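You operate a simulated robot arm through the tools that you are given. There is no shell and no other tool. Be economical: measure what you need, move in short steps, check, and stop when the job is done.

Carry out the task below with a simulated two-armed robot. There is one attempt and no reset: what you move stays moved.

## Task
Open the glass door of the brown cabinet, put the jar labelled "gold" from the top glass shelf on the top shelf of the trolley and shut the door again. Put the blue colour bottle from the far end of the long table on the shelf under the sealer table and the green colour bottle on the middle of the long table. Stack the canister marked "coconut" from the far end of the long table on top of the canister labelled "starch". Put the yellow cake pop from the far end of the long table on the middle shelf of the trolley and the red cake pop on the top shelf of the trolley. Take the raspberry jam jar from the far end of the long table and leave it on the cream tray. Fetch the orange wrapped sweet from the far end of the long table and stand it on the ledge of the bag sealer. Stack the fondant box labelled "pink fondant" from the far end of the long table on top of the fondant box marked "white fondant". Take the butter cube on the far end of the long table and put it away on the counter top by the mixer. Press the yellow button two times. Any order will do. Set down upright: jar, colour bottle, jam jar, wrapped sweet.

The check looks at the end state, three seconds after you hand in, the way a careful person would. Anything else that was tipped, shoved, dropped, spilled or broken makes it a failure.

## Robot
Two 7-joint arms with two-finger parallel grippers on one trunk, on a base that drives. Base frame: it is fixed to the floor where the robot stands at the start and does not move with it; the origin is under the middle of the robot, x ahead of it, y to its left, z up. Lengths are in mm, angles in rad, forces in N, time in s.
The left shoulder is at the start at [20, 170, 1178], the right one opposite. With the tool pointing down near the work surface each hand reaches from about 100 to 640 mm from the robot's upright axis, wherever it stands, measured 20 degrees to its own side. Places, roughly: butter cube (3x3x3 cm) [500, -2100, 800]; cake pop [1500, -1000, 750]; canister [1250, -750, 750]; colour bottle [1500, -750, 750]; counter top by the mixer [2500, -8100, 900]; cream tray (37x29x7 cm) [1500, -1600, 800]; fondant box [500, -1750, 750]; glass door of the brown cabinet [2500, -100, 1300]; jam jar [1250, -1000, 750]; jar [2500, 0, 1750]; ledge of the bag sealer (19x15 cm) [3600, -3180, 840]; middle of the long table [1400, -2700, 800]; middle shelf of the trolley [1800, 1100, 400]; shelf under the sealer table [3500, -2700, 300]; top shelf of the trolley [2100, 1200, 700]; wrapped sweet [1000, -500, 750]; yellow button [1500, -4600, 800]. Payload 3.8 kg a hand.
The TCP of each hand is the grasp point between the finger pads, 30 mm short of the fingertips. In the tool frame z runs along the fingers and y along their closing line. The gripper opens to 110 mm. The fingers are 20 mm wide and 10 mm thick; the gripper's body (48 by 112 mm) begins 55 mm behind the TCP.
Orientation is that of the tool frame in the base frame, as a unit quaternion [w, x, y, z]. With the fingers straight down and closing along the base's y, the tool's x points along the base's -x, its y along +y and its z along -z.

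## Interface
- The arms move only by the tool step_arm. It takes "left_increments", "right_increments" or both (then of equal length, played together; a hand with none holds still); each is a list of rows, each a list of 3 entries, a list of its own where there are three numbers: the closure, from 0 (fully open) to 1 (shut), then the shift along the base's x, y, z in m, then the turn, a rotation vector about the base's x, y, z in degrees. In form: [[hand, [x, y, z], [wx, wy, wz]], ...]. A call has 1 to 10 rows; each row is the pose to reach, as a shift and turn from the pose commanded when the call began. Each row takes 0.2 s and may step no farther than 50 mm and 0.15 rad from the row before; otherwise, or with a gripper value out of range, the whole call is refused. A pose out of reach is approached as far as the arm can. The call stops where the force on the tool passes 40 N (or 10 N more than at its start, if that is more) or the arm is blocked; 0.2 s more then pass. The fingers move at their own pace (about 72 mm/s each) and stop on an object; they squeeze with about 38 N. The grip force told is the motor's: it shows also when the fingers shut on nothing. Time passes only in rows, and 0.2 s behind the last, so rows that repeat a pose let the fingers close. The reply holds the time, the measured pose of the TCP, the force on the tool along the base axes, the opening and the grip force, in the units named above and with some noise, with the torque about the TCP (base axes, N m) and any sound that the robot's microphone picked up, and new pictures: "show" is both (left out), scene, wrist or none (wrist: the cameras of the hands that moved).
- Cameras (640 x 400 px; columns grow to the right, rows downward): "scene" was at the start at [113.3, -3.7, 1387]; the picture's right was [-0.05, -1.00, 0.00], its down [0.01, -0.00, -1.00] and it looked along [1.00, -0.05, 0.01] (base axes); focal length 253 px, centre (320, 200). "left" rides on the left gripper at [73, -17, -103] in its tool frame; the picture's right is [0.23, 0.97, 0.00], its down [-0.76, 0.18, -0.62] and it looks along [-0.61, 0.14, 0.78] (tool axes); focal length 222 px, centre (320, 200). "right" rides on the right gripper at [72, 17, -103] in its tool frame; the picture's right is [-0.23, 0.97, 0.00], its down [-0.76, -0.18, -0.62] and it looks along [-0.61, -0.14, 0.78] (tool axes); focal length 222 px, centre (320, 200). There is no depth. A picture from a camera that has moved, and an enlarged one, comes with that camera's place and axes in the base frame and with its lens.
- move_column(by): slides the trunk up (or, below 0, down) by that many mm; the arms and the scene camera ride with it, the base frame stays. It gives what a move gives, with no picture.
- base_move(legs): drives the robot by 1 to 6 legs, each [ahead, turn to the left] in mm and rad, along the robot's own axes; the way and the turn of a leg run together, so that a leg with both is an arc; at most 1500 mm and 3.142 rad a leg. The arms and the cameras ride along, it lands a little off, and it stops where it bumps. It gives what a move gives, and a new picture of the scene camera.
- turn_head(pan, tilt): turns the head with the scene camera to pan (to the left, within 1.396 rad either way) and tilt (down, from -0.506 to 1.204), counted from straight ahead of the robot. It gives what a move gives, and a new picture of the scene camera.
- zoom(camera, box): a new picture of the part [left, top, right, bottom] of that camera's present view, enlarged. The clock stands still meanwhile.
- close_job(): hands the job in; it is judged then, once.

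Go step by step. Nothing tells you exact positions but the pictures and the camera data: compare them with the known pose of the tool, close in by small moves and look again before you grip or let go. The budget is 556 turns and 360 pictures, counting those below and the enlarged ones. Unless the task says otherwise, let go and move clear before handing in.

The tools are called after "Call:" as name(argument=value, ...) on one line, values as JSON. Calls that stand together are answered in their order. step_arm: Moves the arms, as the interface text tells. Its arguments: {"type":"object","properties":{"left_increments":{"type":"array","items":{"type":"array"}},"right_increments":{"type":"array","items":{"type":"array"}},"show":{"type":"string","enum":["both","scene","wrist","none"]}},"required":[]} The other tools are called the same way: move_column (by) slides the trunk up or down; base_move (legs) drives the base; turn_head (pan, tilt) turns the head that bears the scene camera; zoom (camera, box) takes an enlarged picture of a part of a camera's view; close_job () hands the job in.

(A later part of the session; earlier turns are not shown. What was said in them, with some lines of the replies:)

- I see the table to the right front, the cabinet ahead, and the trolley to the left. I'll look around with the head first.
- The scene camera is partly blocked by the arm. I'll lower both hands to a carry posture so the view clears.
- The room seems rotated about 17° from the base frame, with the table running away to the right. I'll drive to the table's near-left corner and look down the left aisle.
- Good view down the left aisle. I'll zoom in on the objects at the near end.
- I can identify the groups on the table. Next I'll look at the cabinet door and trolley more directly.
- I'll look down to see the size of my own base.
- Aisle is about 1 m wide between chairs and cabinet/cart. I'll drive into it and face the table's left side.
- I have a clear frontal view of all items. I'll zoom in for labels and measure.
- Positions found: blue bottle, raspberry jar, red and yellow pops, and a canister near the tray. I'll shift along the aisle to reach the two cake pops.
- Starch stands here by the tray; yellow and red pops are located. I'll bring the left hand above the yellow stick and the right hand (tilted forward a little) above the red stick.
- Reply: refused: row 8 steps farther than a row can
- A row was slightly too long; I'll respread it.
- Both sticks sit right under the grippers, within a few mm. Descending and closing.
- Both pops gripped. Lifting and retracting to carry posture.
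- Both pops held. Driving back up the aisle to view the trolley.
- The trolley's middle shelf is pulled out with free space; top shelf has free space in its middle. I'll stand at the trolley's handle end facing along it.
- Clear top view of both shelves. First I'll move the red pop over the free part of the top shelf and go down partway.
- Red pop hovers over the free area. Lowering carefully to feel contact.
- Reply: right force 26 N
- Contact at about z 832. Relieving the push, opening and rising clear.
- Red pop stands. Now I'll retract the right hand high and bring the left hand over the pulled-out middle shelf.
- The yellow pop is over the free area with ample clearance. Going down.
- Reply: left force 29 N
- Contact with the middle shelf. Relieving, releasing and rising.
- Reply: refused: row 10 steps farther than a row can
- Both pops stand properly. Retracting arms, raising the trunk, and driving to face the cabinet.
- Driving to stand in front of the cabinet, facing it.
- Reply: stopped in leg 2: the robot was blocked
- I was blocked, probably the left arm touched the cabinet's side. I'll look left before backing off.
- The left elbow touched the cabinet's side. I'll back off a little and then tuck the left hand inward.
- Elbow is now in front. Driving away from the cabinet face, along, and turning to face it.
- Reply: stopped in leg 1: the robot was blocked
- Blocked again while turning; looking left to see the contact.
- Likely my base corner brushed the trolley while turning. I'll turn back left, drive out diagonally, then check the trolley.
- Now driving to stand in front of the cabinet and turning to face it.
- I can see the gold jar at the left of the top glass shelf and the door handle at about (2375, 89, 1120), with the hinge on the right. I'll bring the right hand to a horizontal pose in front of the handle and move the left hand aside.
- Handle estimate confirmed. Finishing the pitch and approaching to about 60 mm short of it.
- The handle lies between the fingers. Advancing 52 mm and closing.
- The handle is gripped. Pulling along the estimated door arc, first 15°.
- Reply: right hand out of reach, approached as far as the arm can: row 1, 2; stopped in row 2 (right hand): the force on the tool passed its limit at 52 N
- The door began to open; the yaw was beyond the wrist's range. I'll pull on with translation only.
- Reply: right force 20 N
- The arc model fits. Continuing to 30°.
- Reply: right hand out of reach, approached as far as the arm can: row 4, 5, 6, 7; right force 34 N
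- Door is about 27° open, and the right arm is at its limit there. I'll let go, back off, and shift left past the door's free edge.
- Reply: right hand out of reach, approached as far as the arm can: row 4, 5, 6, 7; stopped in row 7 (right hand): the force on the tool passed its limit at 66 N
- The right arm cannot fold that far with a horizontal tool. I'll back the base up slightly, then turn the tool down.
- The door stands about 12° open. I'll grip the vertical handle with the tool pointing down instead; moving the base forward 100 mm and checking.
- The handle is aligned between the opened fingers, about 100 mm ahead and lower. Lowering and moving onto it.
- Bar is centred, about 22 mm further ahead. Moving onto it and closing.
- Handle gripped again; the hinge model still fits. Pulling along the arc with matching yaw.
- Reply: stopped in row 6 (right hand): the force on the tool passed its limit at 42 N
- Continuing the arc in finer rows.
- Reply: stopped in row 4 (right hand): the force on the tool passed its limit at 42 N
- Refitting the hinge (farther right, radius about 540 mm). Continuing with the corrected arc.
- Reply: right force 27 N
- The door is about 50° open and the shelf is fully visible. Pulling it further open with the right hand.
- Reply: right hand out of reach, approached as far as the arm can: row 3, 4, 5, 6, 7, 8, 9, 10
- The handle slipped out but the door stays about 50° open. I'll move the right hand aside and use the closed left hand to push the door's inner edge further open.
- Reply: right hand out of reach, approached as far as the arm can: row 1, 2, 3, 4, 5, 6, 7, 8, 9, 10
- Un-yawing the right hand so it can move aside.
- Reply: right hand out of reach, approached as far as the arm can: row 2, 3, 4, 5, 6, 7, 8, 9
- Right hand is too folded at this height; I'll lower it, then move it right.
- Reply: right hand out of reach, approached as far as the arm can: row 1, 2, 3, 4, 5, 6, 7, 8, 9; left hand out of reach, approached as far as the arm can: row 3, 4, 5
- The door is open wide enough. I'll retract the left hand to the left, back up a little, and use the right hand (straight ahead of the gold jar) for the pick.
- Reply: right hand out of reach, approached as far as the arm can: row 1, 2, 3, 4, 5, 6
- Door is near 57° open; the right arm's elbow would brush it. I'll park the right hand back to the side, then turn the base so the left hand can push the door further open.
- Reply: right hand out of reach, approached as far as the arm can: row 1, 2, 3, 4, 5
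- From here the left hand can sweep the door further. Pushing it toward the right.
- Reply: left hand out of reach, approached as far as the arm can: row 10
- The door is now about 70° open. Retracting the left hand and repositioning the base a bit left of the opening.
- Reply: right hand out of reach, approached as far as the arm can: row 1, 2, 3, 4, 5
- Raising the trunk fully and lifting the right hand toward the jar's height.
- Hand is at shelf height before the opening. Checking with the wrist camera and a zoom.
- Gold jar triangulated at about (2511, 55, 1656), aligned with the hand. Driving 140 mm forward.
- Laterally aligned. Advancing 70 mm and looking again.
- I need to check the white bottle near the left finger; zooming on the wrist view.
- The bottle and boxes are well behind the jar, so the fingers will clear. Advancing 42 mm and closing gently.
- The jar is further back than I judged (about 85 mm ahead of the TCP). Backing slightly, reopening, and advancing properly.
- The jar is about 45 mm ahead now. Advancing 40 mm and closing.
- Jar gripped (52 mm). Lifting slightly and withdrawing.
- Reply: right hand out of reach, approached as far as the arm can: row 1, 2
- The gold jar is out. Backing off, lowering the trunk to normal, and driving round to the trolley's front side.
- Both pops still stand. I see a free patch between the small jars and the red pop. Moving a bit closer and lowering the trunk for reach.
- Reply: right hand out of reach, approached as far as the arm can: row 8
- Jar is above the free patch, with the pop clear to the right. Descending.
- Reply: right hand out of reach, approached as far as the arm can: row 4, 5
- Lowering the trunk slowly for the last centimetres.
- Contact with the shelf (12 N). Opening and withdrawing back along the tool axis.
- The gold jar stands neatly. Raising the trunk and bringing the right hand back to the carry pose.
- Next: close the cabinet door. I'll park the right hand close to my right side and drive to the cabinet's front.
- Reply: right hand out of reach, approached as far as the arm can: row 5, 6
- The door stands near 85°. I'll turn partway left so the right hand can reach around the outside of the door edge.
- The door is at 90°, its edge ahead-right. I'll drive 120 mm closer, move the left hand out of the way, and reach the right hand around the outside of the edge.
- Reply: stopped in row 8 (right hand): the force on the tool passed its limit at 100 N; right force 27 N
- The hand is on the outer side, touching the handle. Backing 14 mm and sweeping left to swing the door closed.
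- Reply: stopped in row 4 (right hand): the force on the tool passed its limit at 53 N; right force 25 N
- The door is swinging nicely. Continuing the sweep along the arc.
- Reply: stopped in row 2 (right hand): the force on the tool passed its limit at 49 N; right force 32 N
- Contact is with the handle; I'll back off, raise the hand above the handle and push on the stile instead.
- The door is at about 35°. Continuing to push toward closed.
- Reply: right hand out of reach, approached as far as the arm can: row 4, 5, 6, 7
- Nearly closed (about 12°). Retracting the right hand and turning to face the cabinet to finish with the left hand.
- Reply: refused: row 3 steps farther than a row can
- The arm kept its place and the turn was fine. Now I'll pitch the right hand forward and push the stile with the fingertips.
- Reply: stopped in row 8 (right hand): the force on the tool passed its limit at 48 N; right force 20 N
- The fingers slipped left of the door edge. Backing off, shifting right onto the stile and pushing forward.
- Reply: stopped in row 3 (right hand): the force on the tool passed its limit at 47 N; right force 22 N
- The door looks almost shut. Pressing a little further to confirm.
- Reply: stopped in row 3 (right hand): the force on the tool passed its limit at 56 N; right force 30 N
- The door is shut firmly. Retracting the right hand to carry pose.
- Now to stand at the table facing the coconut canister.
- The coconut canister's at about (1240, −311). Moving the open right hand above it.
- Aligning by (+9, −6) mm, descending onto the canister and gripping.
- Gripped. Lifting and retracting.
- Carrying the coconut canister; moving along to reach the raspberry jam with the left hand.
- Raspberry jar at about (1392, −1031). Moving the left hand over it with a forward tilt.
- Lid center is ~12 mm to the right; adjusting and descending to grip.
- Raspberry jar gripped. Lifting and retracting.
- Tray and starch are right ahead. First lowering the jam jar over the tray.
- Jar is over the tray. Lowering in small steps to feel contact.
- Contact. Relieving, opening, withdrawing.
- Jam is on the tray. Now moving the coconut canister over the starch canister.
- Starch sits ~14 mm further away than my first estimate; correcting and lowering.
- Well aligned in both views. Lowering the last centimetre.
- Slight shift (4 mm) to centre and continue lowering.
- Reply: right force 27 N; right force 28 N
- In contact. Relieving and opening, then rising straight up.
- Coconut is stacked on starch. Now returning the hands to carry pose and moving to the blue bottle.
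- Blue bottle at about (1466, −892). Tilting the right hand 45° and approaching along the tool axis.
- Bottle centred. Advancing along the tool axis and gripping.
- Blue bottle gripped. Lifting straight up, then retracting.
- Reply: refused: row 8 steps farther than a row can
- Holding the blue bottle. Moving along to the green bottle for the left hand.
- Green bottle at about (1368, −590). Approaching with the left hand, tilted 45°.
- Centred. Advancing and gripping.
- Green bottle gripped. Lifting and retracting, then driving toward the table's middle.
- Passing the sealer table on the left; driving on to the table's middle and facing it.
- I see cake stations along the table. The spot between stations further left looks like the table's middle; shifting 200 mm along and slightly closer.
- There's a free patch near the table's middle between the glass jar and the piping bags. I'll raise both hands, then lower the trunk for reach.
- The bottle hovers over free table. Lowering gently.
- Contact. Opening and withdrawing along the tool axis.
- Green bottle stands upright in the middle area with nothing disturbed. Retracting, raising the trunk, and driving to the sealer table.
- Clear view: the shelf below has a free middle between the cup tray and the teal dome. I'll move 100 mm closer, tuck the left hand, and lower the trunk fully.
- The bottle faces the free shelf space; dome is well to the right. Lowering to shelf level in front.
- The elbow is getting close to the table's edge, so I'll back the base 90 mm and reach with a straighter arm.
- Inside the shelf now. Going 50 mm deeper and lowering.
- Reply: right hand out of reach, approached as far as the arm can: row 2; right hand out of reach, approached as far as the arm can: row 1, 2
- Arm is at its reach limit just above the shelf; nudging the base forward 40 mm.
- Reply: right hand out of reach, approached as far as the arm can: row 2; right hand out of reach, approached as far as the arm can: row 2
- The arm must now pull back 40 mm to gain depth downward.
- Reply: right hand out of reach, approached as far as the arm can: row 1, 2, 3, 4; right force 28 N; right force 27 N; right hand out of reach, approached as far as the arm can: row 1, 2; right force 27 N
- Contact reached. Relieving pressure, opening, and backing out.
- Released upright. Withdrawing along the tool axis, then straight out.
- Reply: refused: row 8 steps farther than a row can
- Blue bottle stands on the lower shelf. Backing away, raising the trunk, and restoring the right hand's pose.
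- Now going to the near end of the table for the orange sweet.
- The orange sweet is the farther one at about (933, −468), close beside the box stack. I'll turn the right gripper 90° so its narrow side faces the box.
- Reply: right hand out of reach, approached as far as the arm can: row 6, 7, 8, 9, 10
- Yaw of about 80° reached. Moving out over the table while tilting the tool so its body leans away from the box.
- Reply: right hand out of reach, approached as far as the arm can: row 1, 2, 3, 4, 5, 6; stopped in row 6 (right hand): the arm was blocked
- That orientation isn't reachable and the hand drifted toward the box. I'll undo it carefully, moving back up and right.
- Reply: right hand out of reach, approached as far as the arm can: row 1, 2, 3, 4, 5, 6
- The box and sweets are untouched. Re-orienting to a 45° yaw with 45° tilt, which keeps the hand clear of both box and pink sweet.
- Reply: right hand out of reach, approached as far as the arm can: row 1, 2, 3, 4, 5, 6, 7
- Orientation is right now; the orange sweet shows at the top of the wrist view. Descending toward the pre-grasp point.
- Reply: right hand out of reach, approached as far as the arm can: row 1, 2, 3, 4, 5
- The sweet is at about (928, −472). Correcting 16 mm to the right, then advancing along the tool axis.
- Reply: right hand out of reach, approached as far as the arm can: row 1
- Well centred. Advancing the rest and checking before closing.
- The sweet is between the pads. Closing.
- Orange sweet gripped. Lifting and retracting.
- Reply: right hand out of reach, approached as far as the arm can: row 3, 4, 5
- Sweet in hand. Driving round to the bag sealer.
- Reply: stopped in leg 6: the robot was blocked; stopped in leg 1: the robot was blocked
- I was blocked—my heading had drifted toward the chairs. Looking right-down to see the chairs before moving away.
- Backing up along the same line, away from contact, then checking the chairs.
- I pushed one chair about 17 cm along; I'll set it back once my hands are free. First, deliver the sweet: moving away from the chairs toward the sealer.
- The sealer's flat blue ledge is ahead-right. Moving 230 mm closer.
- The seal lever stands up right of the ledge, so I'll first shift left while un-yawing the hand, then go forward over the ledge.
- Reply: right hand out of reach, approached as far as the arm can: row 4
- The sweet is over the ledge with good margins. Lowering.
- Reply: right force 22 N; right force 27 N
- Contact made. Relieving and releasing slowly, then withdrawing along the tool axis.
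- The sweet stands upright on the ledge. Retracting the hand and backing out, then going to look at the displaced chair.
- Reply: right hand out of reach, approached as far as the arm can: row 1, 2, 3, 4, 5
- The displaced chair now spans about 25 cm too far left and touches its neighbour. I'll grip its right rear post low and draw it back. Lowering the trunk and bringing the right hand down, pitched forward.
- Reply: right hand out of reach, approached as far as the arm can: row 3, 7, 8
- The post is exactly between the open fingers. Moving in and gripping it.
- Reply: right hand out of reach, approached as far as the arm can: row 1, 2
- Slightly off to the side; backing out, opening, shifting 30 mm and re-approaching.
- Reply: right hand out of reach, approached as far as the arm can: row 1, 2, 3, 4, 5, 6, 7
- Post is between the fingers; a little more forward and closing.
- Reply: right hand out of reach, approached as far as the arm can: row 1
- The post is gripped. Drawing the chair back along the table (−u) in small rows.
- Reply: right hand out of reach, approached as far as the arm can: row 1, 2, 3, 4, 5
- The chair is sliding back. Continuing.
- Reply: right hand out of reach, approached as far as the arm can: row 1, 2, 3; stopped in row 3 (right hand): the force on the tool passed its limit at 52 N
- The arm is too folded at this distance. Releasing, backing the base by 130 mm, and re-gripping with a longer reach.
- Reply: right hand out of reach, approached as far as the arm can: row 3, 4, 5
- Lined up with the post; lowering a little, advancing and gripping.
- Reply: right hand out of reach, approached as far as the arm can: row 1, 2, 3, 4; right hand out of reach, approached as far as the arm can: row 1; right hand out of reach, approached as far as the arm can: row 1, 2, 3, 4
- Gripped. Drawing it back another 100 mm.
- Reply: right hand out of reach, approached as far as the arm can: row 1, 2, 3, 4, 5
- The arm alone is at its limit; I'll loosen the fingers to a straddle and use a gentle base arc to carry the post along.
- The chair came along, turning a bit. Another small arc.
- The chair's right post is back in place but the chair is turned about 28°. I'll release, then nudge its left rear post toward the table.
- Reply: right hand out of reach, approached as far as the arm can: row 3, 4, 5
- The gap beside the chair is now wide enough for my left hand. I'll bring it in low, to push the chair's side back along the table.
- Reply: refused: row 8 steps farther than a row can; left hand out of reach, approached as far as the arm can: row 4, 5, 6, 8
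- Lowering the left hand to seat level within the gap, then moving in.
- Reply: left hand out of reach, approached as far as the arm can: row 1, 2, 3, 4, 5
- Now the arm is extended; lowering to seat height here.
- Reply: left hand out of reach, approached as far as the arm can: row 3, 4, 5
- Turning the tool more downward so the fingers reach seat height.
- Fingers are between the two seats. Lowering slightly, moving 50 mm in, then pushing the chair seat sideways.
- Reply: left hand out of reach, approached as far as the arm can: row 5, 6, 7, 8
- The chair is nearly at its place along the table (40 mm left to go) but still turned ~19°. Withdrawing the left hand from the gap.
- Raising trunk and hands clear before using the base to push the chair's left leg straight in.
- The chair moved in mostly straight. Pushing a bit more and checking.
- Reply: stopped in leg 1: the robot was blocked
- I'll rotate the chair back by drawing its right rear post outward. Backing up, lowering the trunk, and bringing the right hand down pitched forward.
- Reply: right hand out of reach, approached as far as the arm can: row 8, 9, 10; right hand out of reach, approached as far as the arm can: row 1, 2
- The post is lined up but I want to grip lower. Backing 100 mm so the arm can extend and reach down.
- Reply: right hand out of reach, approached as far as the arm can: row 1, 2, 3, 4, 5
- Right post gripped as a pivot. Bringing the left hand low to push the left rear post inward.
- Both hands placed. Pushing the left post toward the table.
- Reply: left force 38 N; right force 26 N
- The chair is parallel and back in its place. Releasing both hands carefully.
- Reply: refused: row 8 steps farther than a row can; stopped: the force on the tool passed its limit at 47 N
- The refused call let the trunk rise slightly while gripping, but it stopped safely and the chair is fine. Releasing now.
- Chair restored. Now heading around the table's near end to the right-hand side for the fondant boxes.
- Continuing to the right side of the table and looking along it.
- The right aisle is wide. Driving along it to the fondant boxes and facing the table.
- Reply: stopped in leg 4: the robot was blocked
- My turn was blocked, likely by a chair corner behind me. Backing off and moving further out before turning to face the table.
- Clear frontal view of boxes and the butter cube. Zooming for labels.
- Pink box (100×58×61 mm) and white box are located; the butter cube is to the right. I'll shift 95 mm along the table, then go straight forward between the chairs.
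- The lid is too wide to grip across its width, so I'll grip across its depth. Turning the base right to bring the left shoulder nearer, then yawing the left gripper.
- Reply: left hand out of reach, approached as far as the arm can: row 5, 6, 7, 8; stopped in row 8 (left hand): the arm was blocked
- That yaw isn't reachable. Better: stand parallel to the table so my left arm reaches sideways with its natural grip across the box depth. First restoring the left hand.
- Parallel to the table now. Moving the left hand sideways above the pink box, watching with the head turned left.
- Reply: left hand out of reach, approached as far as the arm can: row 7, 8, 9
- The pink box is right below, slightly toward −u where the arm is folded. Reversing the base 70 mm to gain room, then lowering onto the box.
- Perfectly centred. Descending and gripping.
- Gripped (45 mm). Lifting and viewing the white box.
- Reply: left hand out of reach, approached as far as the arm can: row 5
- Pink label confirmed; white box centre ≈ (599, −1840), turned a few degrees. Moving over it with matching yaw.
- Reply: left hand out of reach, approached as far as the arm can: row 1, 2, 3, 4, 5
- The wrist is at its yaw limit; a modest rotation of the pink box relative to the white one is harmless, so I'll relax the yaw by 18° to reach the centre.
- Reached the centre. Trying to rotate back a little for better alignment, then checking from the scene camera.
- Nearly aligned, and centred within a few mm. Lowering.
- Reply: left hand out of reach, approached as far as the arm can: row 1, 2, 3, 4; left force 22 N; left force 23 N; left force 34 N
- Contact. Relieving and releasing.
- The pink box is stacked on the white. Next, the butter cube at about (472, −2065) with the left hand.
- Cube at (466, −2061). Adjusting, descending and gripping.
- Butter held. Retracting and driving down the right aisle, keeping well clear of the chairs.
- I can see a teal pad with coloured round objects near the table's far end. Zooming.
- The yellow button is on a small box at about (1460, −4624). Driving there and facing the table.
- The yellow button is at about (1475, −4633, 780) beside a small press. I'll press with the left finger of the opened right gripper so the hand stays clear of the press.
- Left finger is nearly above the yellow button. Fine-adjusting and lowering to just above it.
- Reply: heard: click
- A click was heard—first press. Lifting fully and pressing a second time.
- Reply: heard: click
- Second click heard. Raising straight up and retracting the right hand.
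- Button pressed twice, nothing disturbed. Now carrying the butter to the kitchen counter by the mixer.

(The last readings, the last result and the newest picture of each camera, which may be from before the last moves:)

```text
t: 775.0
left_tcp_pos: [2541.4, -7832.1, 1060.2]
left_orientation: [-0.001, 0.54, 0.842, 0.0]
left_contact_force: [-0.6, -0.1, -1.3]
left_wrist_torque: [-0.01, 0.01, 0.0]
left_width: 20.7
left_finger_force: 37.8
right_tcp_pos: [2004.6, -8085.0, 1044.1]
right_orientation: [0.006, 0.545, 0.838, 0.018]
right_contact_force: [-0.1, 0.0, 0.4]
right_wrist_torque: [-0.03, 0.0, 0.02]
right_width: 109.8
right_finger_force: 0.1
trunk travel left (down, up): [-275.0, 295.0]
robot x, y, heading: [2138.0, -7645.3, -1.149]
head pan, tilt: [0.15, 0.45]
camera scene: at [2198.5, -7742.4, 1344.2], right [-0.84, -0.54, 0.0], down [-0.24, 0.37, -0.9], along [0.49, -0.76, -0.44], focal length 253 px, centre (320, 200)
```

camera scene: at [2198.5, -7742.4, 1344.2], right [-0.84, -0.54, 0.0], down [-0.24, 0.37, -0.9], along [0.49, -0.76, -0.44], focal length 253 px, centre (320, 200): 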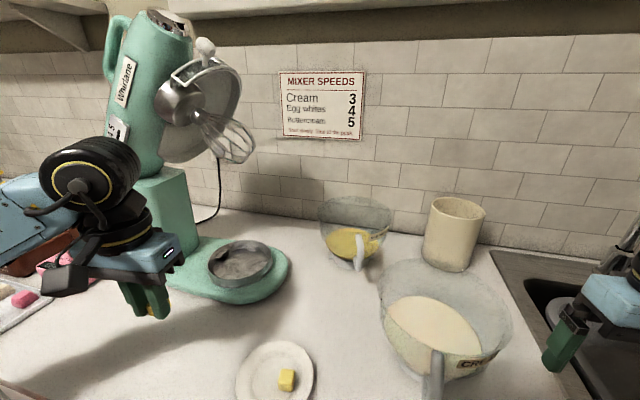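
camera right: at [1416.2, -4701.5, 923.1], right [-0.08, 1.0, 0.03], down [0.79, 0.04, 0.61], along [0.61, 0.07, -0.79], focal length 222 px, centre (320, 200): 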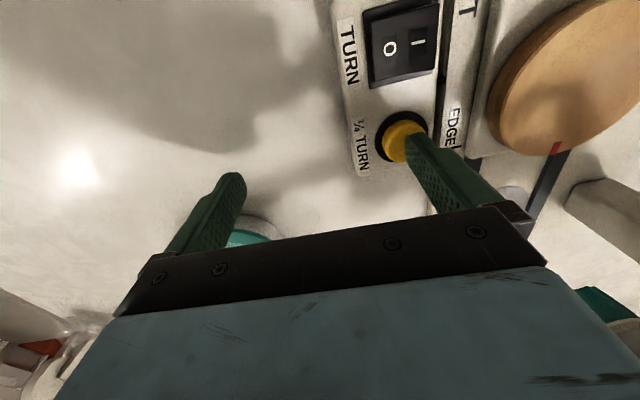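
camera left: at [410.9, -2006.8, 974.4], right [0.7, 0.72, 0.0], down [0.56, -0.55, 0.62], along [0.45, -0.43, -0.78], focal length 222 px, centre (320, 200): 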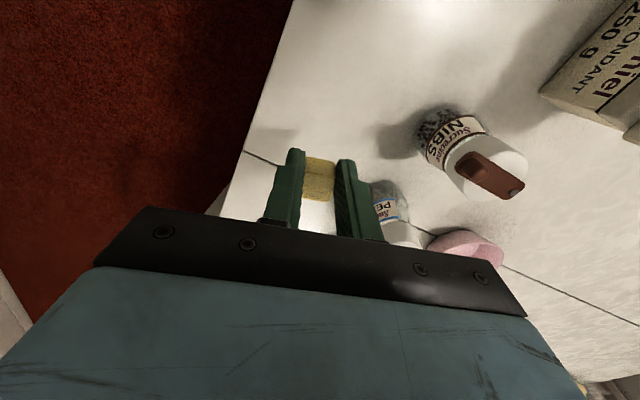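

I'm right at the counter; the mixer is ahead-left and there's free counter top in front of its base. Lowering the butter there.

Call:
step_arm(left_increments=[[0.85, [0.004, -0.02, -0.02], [0, 0, 0]], [0.85, [0.005, -0.025, -0.06], [0, 0, 0]], [0.85, [0.005, -0.025, -0.09], [0, 0, 0]]], show="both")

```text
t: 775.8
left_tcp_pos: [2545.4, -7856.6, 968.5]
left_orientation: [0.0, 0.54, 0.842, 0.001]
left_contact_force: [-0.4, 0.6, -0.1]
left_wrist_torque: [-0.02, -0.03, 0.0]
left_width: 20.8
left_finger_force: 37.8
right_tcp_pos: [2004.1, -8085.7, 1044.6]
right_orientation: [0.006, 0.545, 0.839, 0.017]
right_contact_force: [0.2, 0.6, -0.6]
right_wrist_torque: [0.0, 0.02, 0.03]
right_width: 110.0
right_finger_force: 0.1
trunk travel left (down, up): [-275.0, 295.0]
robot x, y, heading: [2140.2, -7645.2, -1.149]
head pan, tilt: [0.15, 0.45]
camera scene: at [2198.6, -7742.4, 1344.2], right [-0.84, -0.54, 0.0], down [-0.24, 0.37, -0.9], along [0.49, -0.76, -0.44], focal length 253 px, centre (320, 200)
camera left: at [2500.1, -7797.1, 1071.0], right [0.79, 0.61, 0.0], down [0.48, -0.62, 0.62], along [0.38, -0.49, -0.78], focal length 222 px, centre (320, 200)
```

scene: 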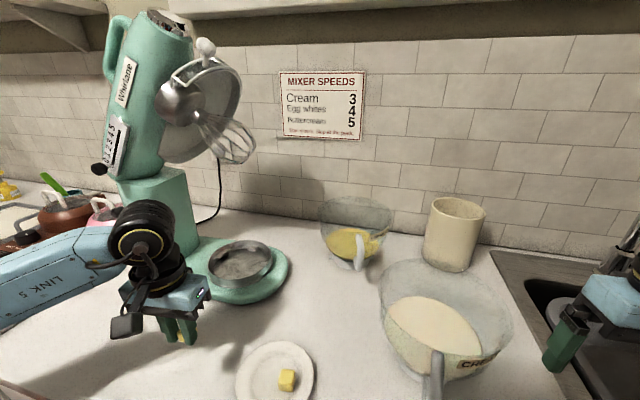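
left: 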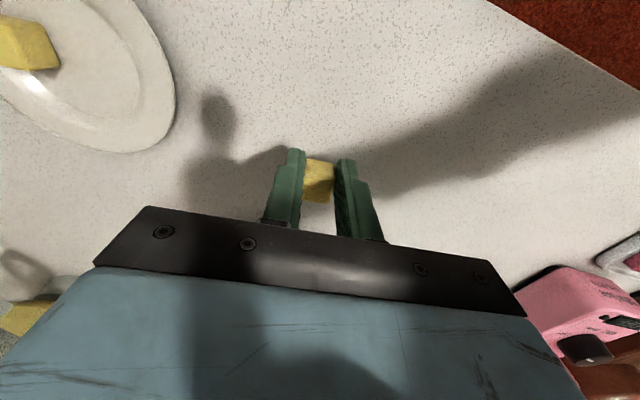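

Free counter below, plate about 80 mm to the side. Lowering to contact.

Call:
step_arm(left_increments=[[0.85, [0, 0, -0.015], [0, 0, 0]], [0.85, [0, 0, -0.022], [0, 0, 0]]], show="none")

Call:
step_arm(left_increments=[[0.85, [0, 0, -0.004], [0, 0, 0]], [0.85, [0, 0, -0.006], [0, 0, 0]]], show="none")

Call:
step_arm(left_increments=[[0.85, [0, 0, -0.003], [0, 0, 0]], [0.85, [0, 0, -0.005], [0, 0, 0]]], show="none")

```text
t: 776.4
left_tcp_pos: [2545.1, -7856.6, 947.0]
left_orientation: [0.0, 0.54, 0.841, 0.001]
left_contact_force: [-0.1, -0.6, 0.7]
left_wrist_torque: [0.02, -0.01, 0.01]
left_width: 20.9
left_finger_force: 38.1
right_tcp_pos: [2004.1, -8085.8, 1045.5]
right_orientation: [0.005, 0.545, 0.838, 0.017]
right_contact_force: [-0.5, 0.8, 0.2]
right_wrist_torque: [0.02, 0.06, -0.03]
right_width: 110.2
right_finger_force: 0.0
trunk travel left (down, up): [-275.0, 295.0]
robot x, y, heading: [2138.8, -7648.5, -1.153]
head pan, tilt: [0.15, 0.45]
```

```text
t: 777.0
left_tcp_pos: [2546.1, -7856.0, 942.1]
left_orientation: [0.0, 0.54, 0.842, 0.002]
left_contact_force: [-0.7, 0.0, 0.2]
left_wrist_torque: [0.0, 0.02, -0.02]
left_width: 21.0
left_finger_force: 37.6
right_tcp_pos: [2003.7, -8086.9, 1043.9]
right_orientation: [0.006, 0.544, 0.839, 0.016]
right_contact_force: [0.6, 0.0, 0.3]
right_wrist_torque: [-0.02, 0.01, -0.02]
right_width: 110.0
right_finger_force: 0.1
trunk travel left (down, up): [-275.0, 295.0]
robot x, y, heading: [2134.1, -7647.5, -1.153]
head pan, tilt: [0.15, 0.45]
```

```text
t: 777.6
left_tcp_pos: [2546.1, -7856.5, 937.2]
left_orientation: [0.0, 0.541, 0.841, 0.0]
left_contact_force: [0.1, 0.3, 0.0]
left_wrist_torque: [0.02, 0.0, 0.0]
left_width: 20.9
left_finger_force: 38.3
right_tcp_pos: [2004.1, -8086.4, 1045.7]
right_orientation: [0.006, 0.545, 0.838, 0.018]
right_contact_force: [-0.8, 0.0, -1.1]
right_wrist_torque: [-0.01, -0.01, -0.02]
right_width: 109.8
right_finger_force: 0.0
trunk travel left (down, up): [-275.0, 295.0]
robot x, y, heading: [2137.5, -7650.9, -1.149]
head pan, tilt: [0.15, 0.45]
```

Call:
step_arm(left_increments=[[0.85, [0, 0, -0.003], [0, 0, 0]], [0.85, [0, 0, -0.006], [0, 0, 0]]], show="none")

Call:
step_arm(left_increments=[[0.85, [0, 0, -0.003], [0, 0, 0]], [0.85, [0, 0, -0.005], [0, 0, 0]]], show="none")

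Call:
zoom(camera="left", box=[220, 100, 420, 240])

```text
t: 778.2
left_tcp_pos: [2546.9, -7856.7, 931.8]
left_orientation: [0.001, 0.54, 0.842, 0.001]
left_contact_force: [0.2, 0.0, 8.8]
left_wrist_torque: [-0.06, 0.0, 0.01]
left_width: 21.0
left_finger_force: 38.2
right_tcp_pos: [2004.7, -8086.0, 1045.9]
right_orientation: [0.006, 0.545, 0.838, 0.017]
right_contact_force: [-0.8, 0.1, 0.7]
right_wrist_torque: [-0.03, 0.0, 0.03]
right_width: 109.9
right_finger_force: 0.1
trunk travel left (down, up): [-275.0, 295.0]
robot x, y, heading: [2138.5, -7643.5, -1.147]
head pan, tilt: [0.15, 0.45]
```

```text
t: 778.9
left_tcp_pos: [2547.3, -7857.3, 928.2]
left_orientation: [0.004, 0.54, 0.842, -0.003]
left_contact_force: [-1.0, 2.4, 15.1]
left_wrist_torque: [0.19, 0.11, -0.02]
left_width: 21.2
left_finger_force: 38.0
right_tcp_pos: [2004.7, -8085.3, 1045.3]
right_orientation: [0.006, 0.544, 0.839, 0.017]
right_contact_force: [0.6, 0.2, -0.7]
right_wrist_torque: [-0.01, 0.01, -0.03]
right_width: 109.9
right_finger_force: 0.0
trunk travel left (down, up): [-275.0, 295.0]
robot x, y, heading: [2139.6, -7646.1, -1.15]
head pan, tilt: [0.15, 0.45]
stopped in row 2 (left hand): the force on the tool passed its limit at 42 N (the readings are from after the stop); the commanded pose is now the measured one
```

```text
2.86 times, centred on (320, 170) of left
camera zoom: at [2501.9, -7797.3, 1031.1], right [0.79, 0.61, 0.0], down [0.48, -0.61, 0.63], along [0.39, -0.5, -0.78], focal length 635 px, centre (320, 286)
```

zoom: 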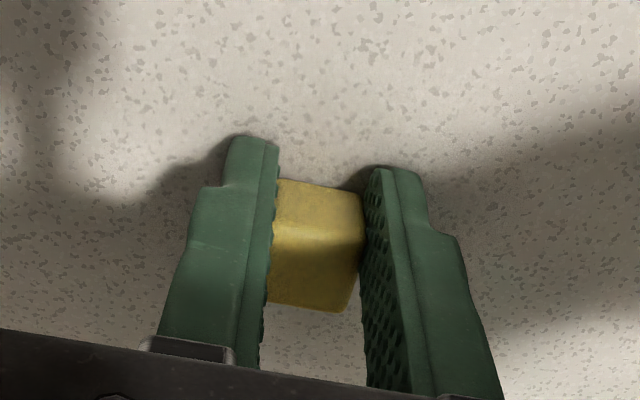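

On the counter. Releasing gently and rising clear.

Call:
step_arm(left_increments=[[0.85, [0, 0, 0.002], [0, 0, 0]], [0.75, [0, 0, 0.003], [0, 0, 0]], [0.65, [0, 0, 0.003], [0, 0, 0]], [0.55, [0, 0, 0.003], [0, 0, 0]], [0.5, [0, 0, 0.03], [0, 0, 0]], [0.5, [0, 0, 0.07], [0, 0, 0]], [0.5, [-0.01, 0.02, 0.11], [0, 0, 0]], [0.5, [-0.02, 0.04, 0.14], [0, 0, 0]]], show="wrist")

```text
t: 780.7
left_tcp_pos: [2526.7, -7817.4, 1069.6]
left_orientation: [0.002, 0.54, 0.842, -0.002]
left_contact_force: [-0.2, -0.2, 0.0]
left_wrist_torque: [-0.05, 0.02, 0.02]
left_width: 55.0
left_finger_force: 0.1
right_tcp_pos: [2003.9, -8085.3, 1044.7]
right_orientation: [0.007, 0.544, 0.839, 0.018]
right_contact_force: [-0.3, -0.3, 0.3]
right_wrist_torque: [-0.01, 0.02, -0.01]
right_width: 110.2
right_finger_force: 0.1
trunk travel left (down, up): [-275.0, 295.0]
robot x, y, heading: [2136.8, -7647.8, -1.147]
head pan, tilt: [0.15, 0.45]
camera left: at [2482.2, -7756.2, 1171.3], right [0.79, 0.61, 0.0], down [0.48, -0.61, 0.63], along [0.38, -0.5, -0.78], focal length 222 px, centre (320, 200)
```

left: 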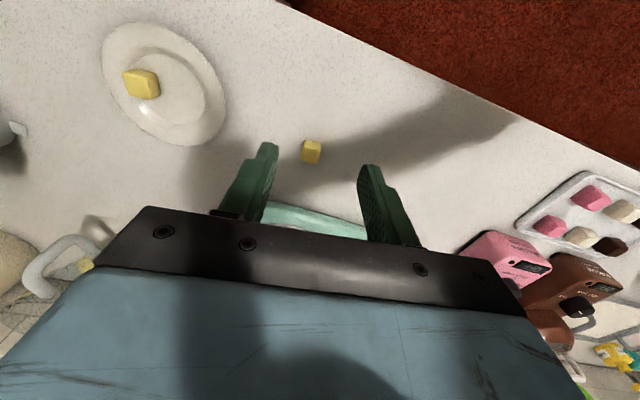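

Butter sits on the counter by the mixer. Backing clear of the counter before handing in.

Call:
base_move(legs=[[-300, 0]])

```text
t: 782.7
left_tcp_pos: [2405.4, -7542.5, 1069.3]
left_orientation: [0.003, 0.54, 0.842, -0.002]
left_contact_force: [-0.9, 0.3, -0.3]
left_wrist_torque: [0.0, -0.03, 0.0]
left_width: 55.2
left_finger_force: 0.0
right_tcp_pos: [1882.9, -7812.6, 1045.8]
right_orientation: [0.006, 0.544, 0.839, 0.017]
right_contact_force: [-0.2, 0.4, 0.8]
right_wrist_torque: [0.01, -0.01, 0.04]
right_width: 110.2
right_finger_force: 0.1
trunk travel left (down, up): [-275.0, 295.0]
robot x, y, heading: [2014.1, -7373.9, -1.143]
head pan, tilt: [0.15, 0.45]
camera scene: at [2075.7, -7468.8, 1344.3], right [-0.84, -0.54, 0.0], down [-0.24, 0.36, -0.9], along [0.49, -0.76, -0.43], focal length 253 px, centre (320, 200)
```

scene: 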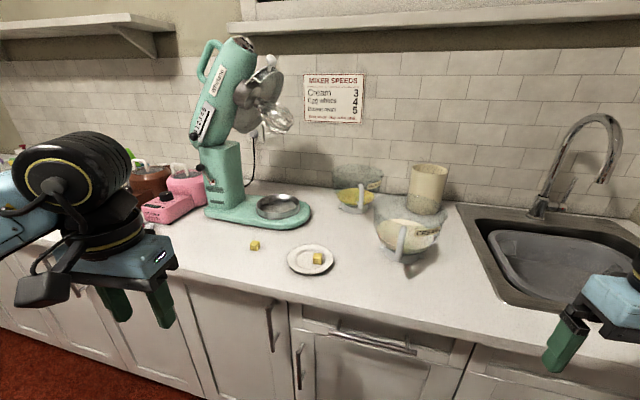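

Everything is placed and both hands are clear; handing in the job.

Call:
close_job()

```text
The job is handed in.
```

I did every item on the list and handed the job in, but one chair on the cabinet side of the long table was shoved along the way. I pulled it back to roughly where it stood, judged by eye.

- **Chairs:** my base pushed that chair about 25 cm along the table. On the far side my base was also blocked once while turning, probably against a chair; I saw no clear movement, but I only checked it roughly.
- **Cabinet:** the gold jar is on the top shelf of the trolley and the glass door is shut firmly. Earlier my left elbow touched the cabinet's side, and something, probably the trolley, was bumped while I was turning. I saw no damage.
- **Colour bottles:** the blue one stands on the shelf under the sealer table. The green one stands in the middle of the table lengthwise, but toward the aisle side, because the centre was out of my reach.
- **Stacks:** coconut is on starch, and pink fondant is on white fondant, turned a few degrees.
- **Cake pops:** the yellow one is on the trolley's middle shelf and the red one on its top shelf.
- **Other items:** the raspberry jam is on the cream tray and the orange sweet stands on the sealer ledge. The butter is on the counter by the mixer.
- **Button:** I pressed the yellow button twice and heard a click each time.
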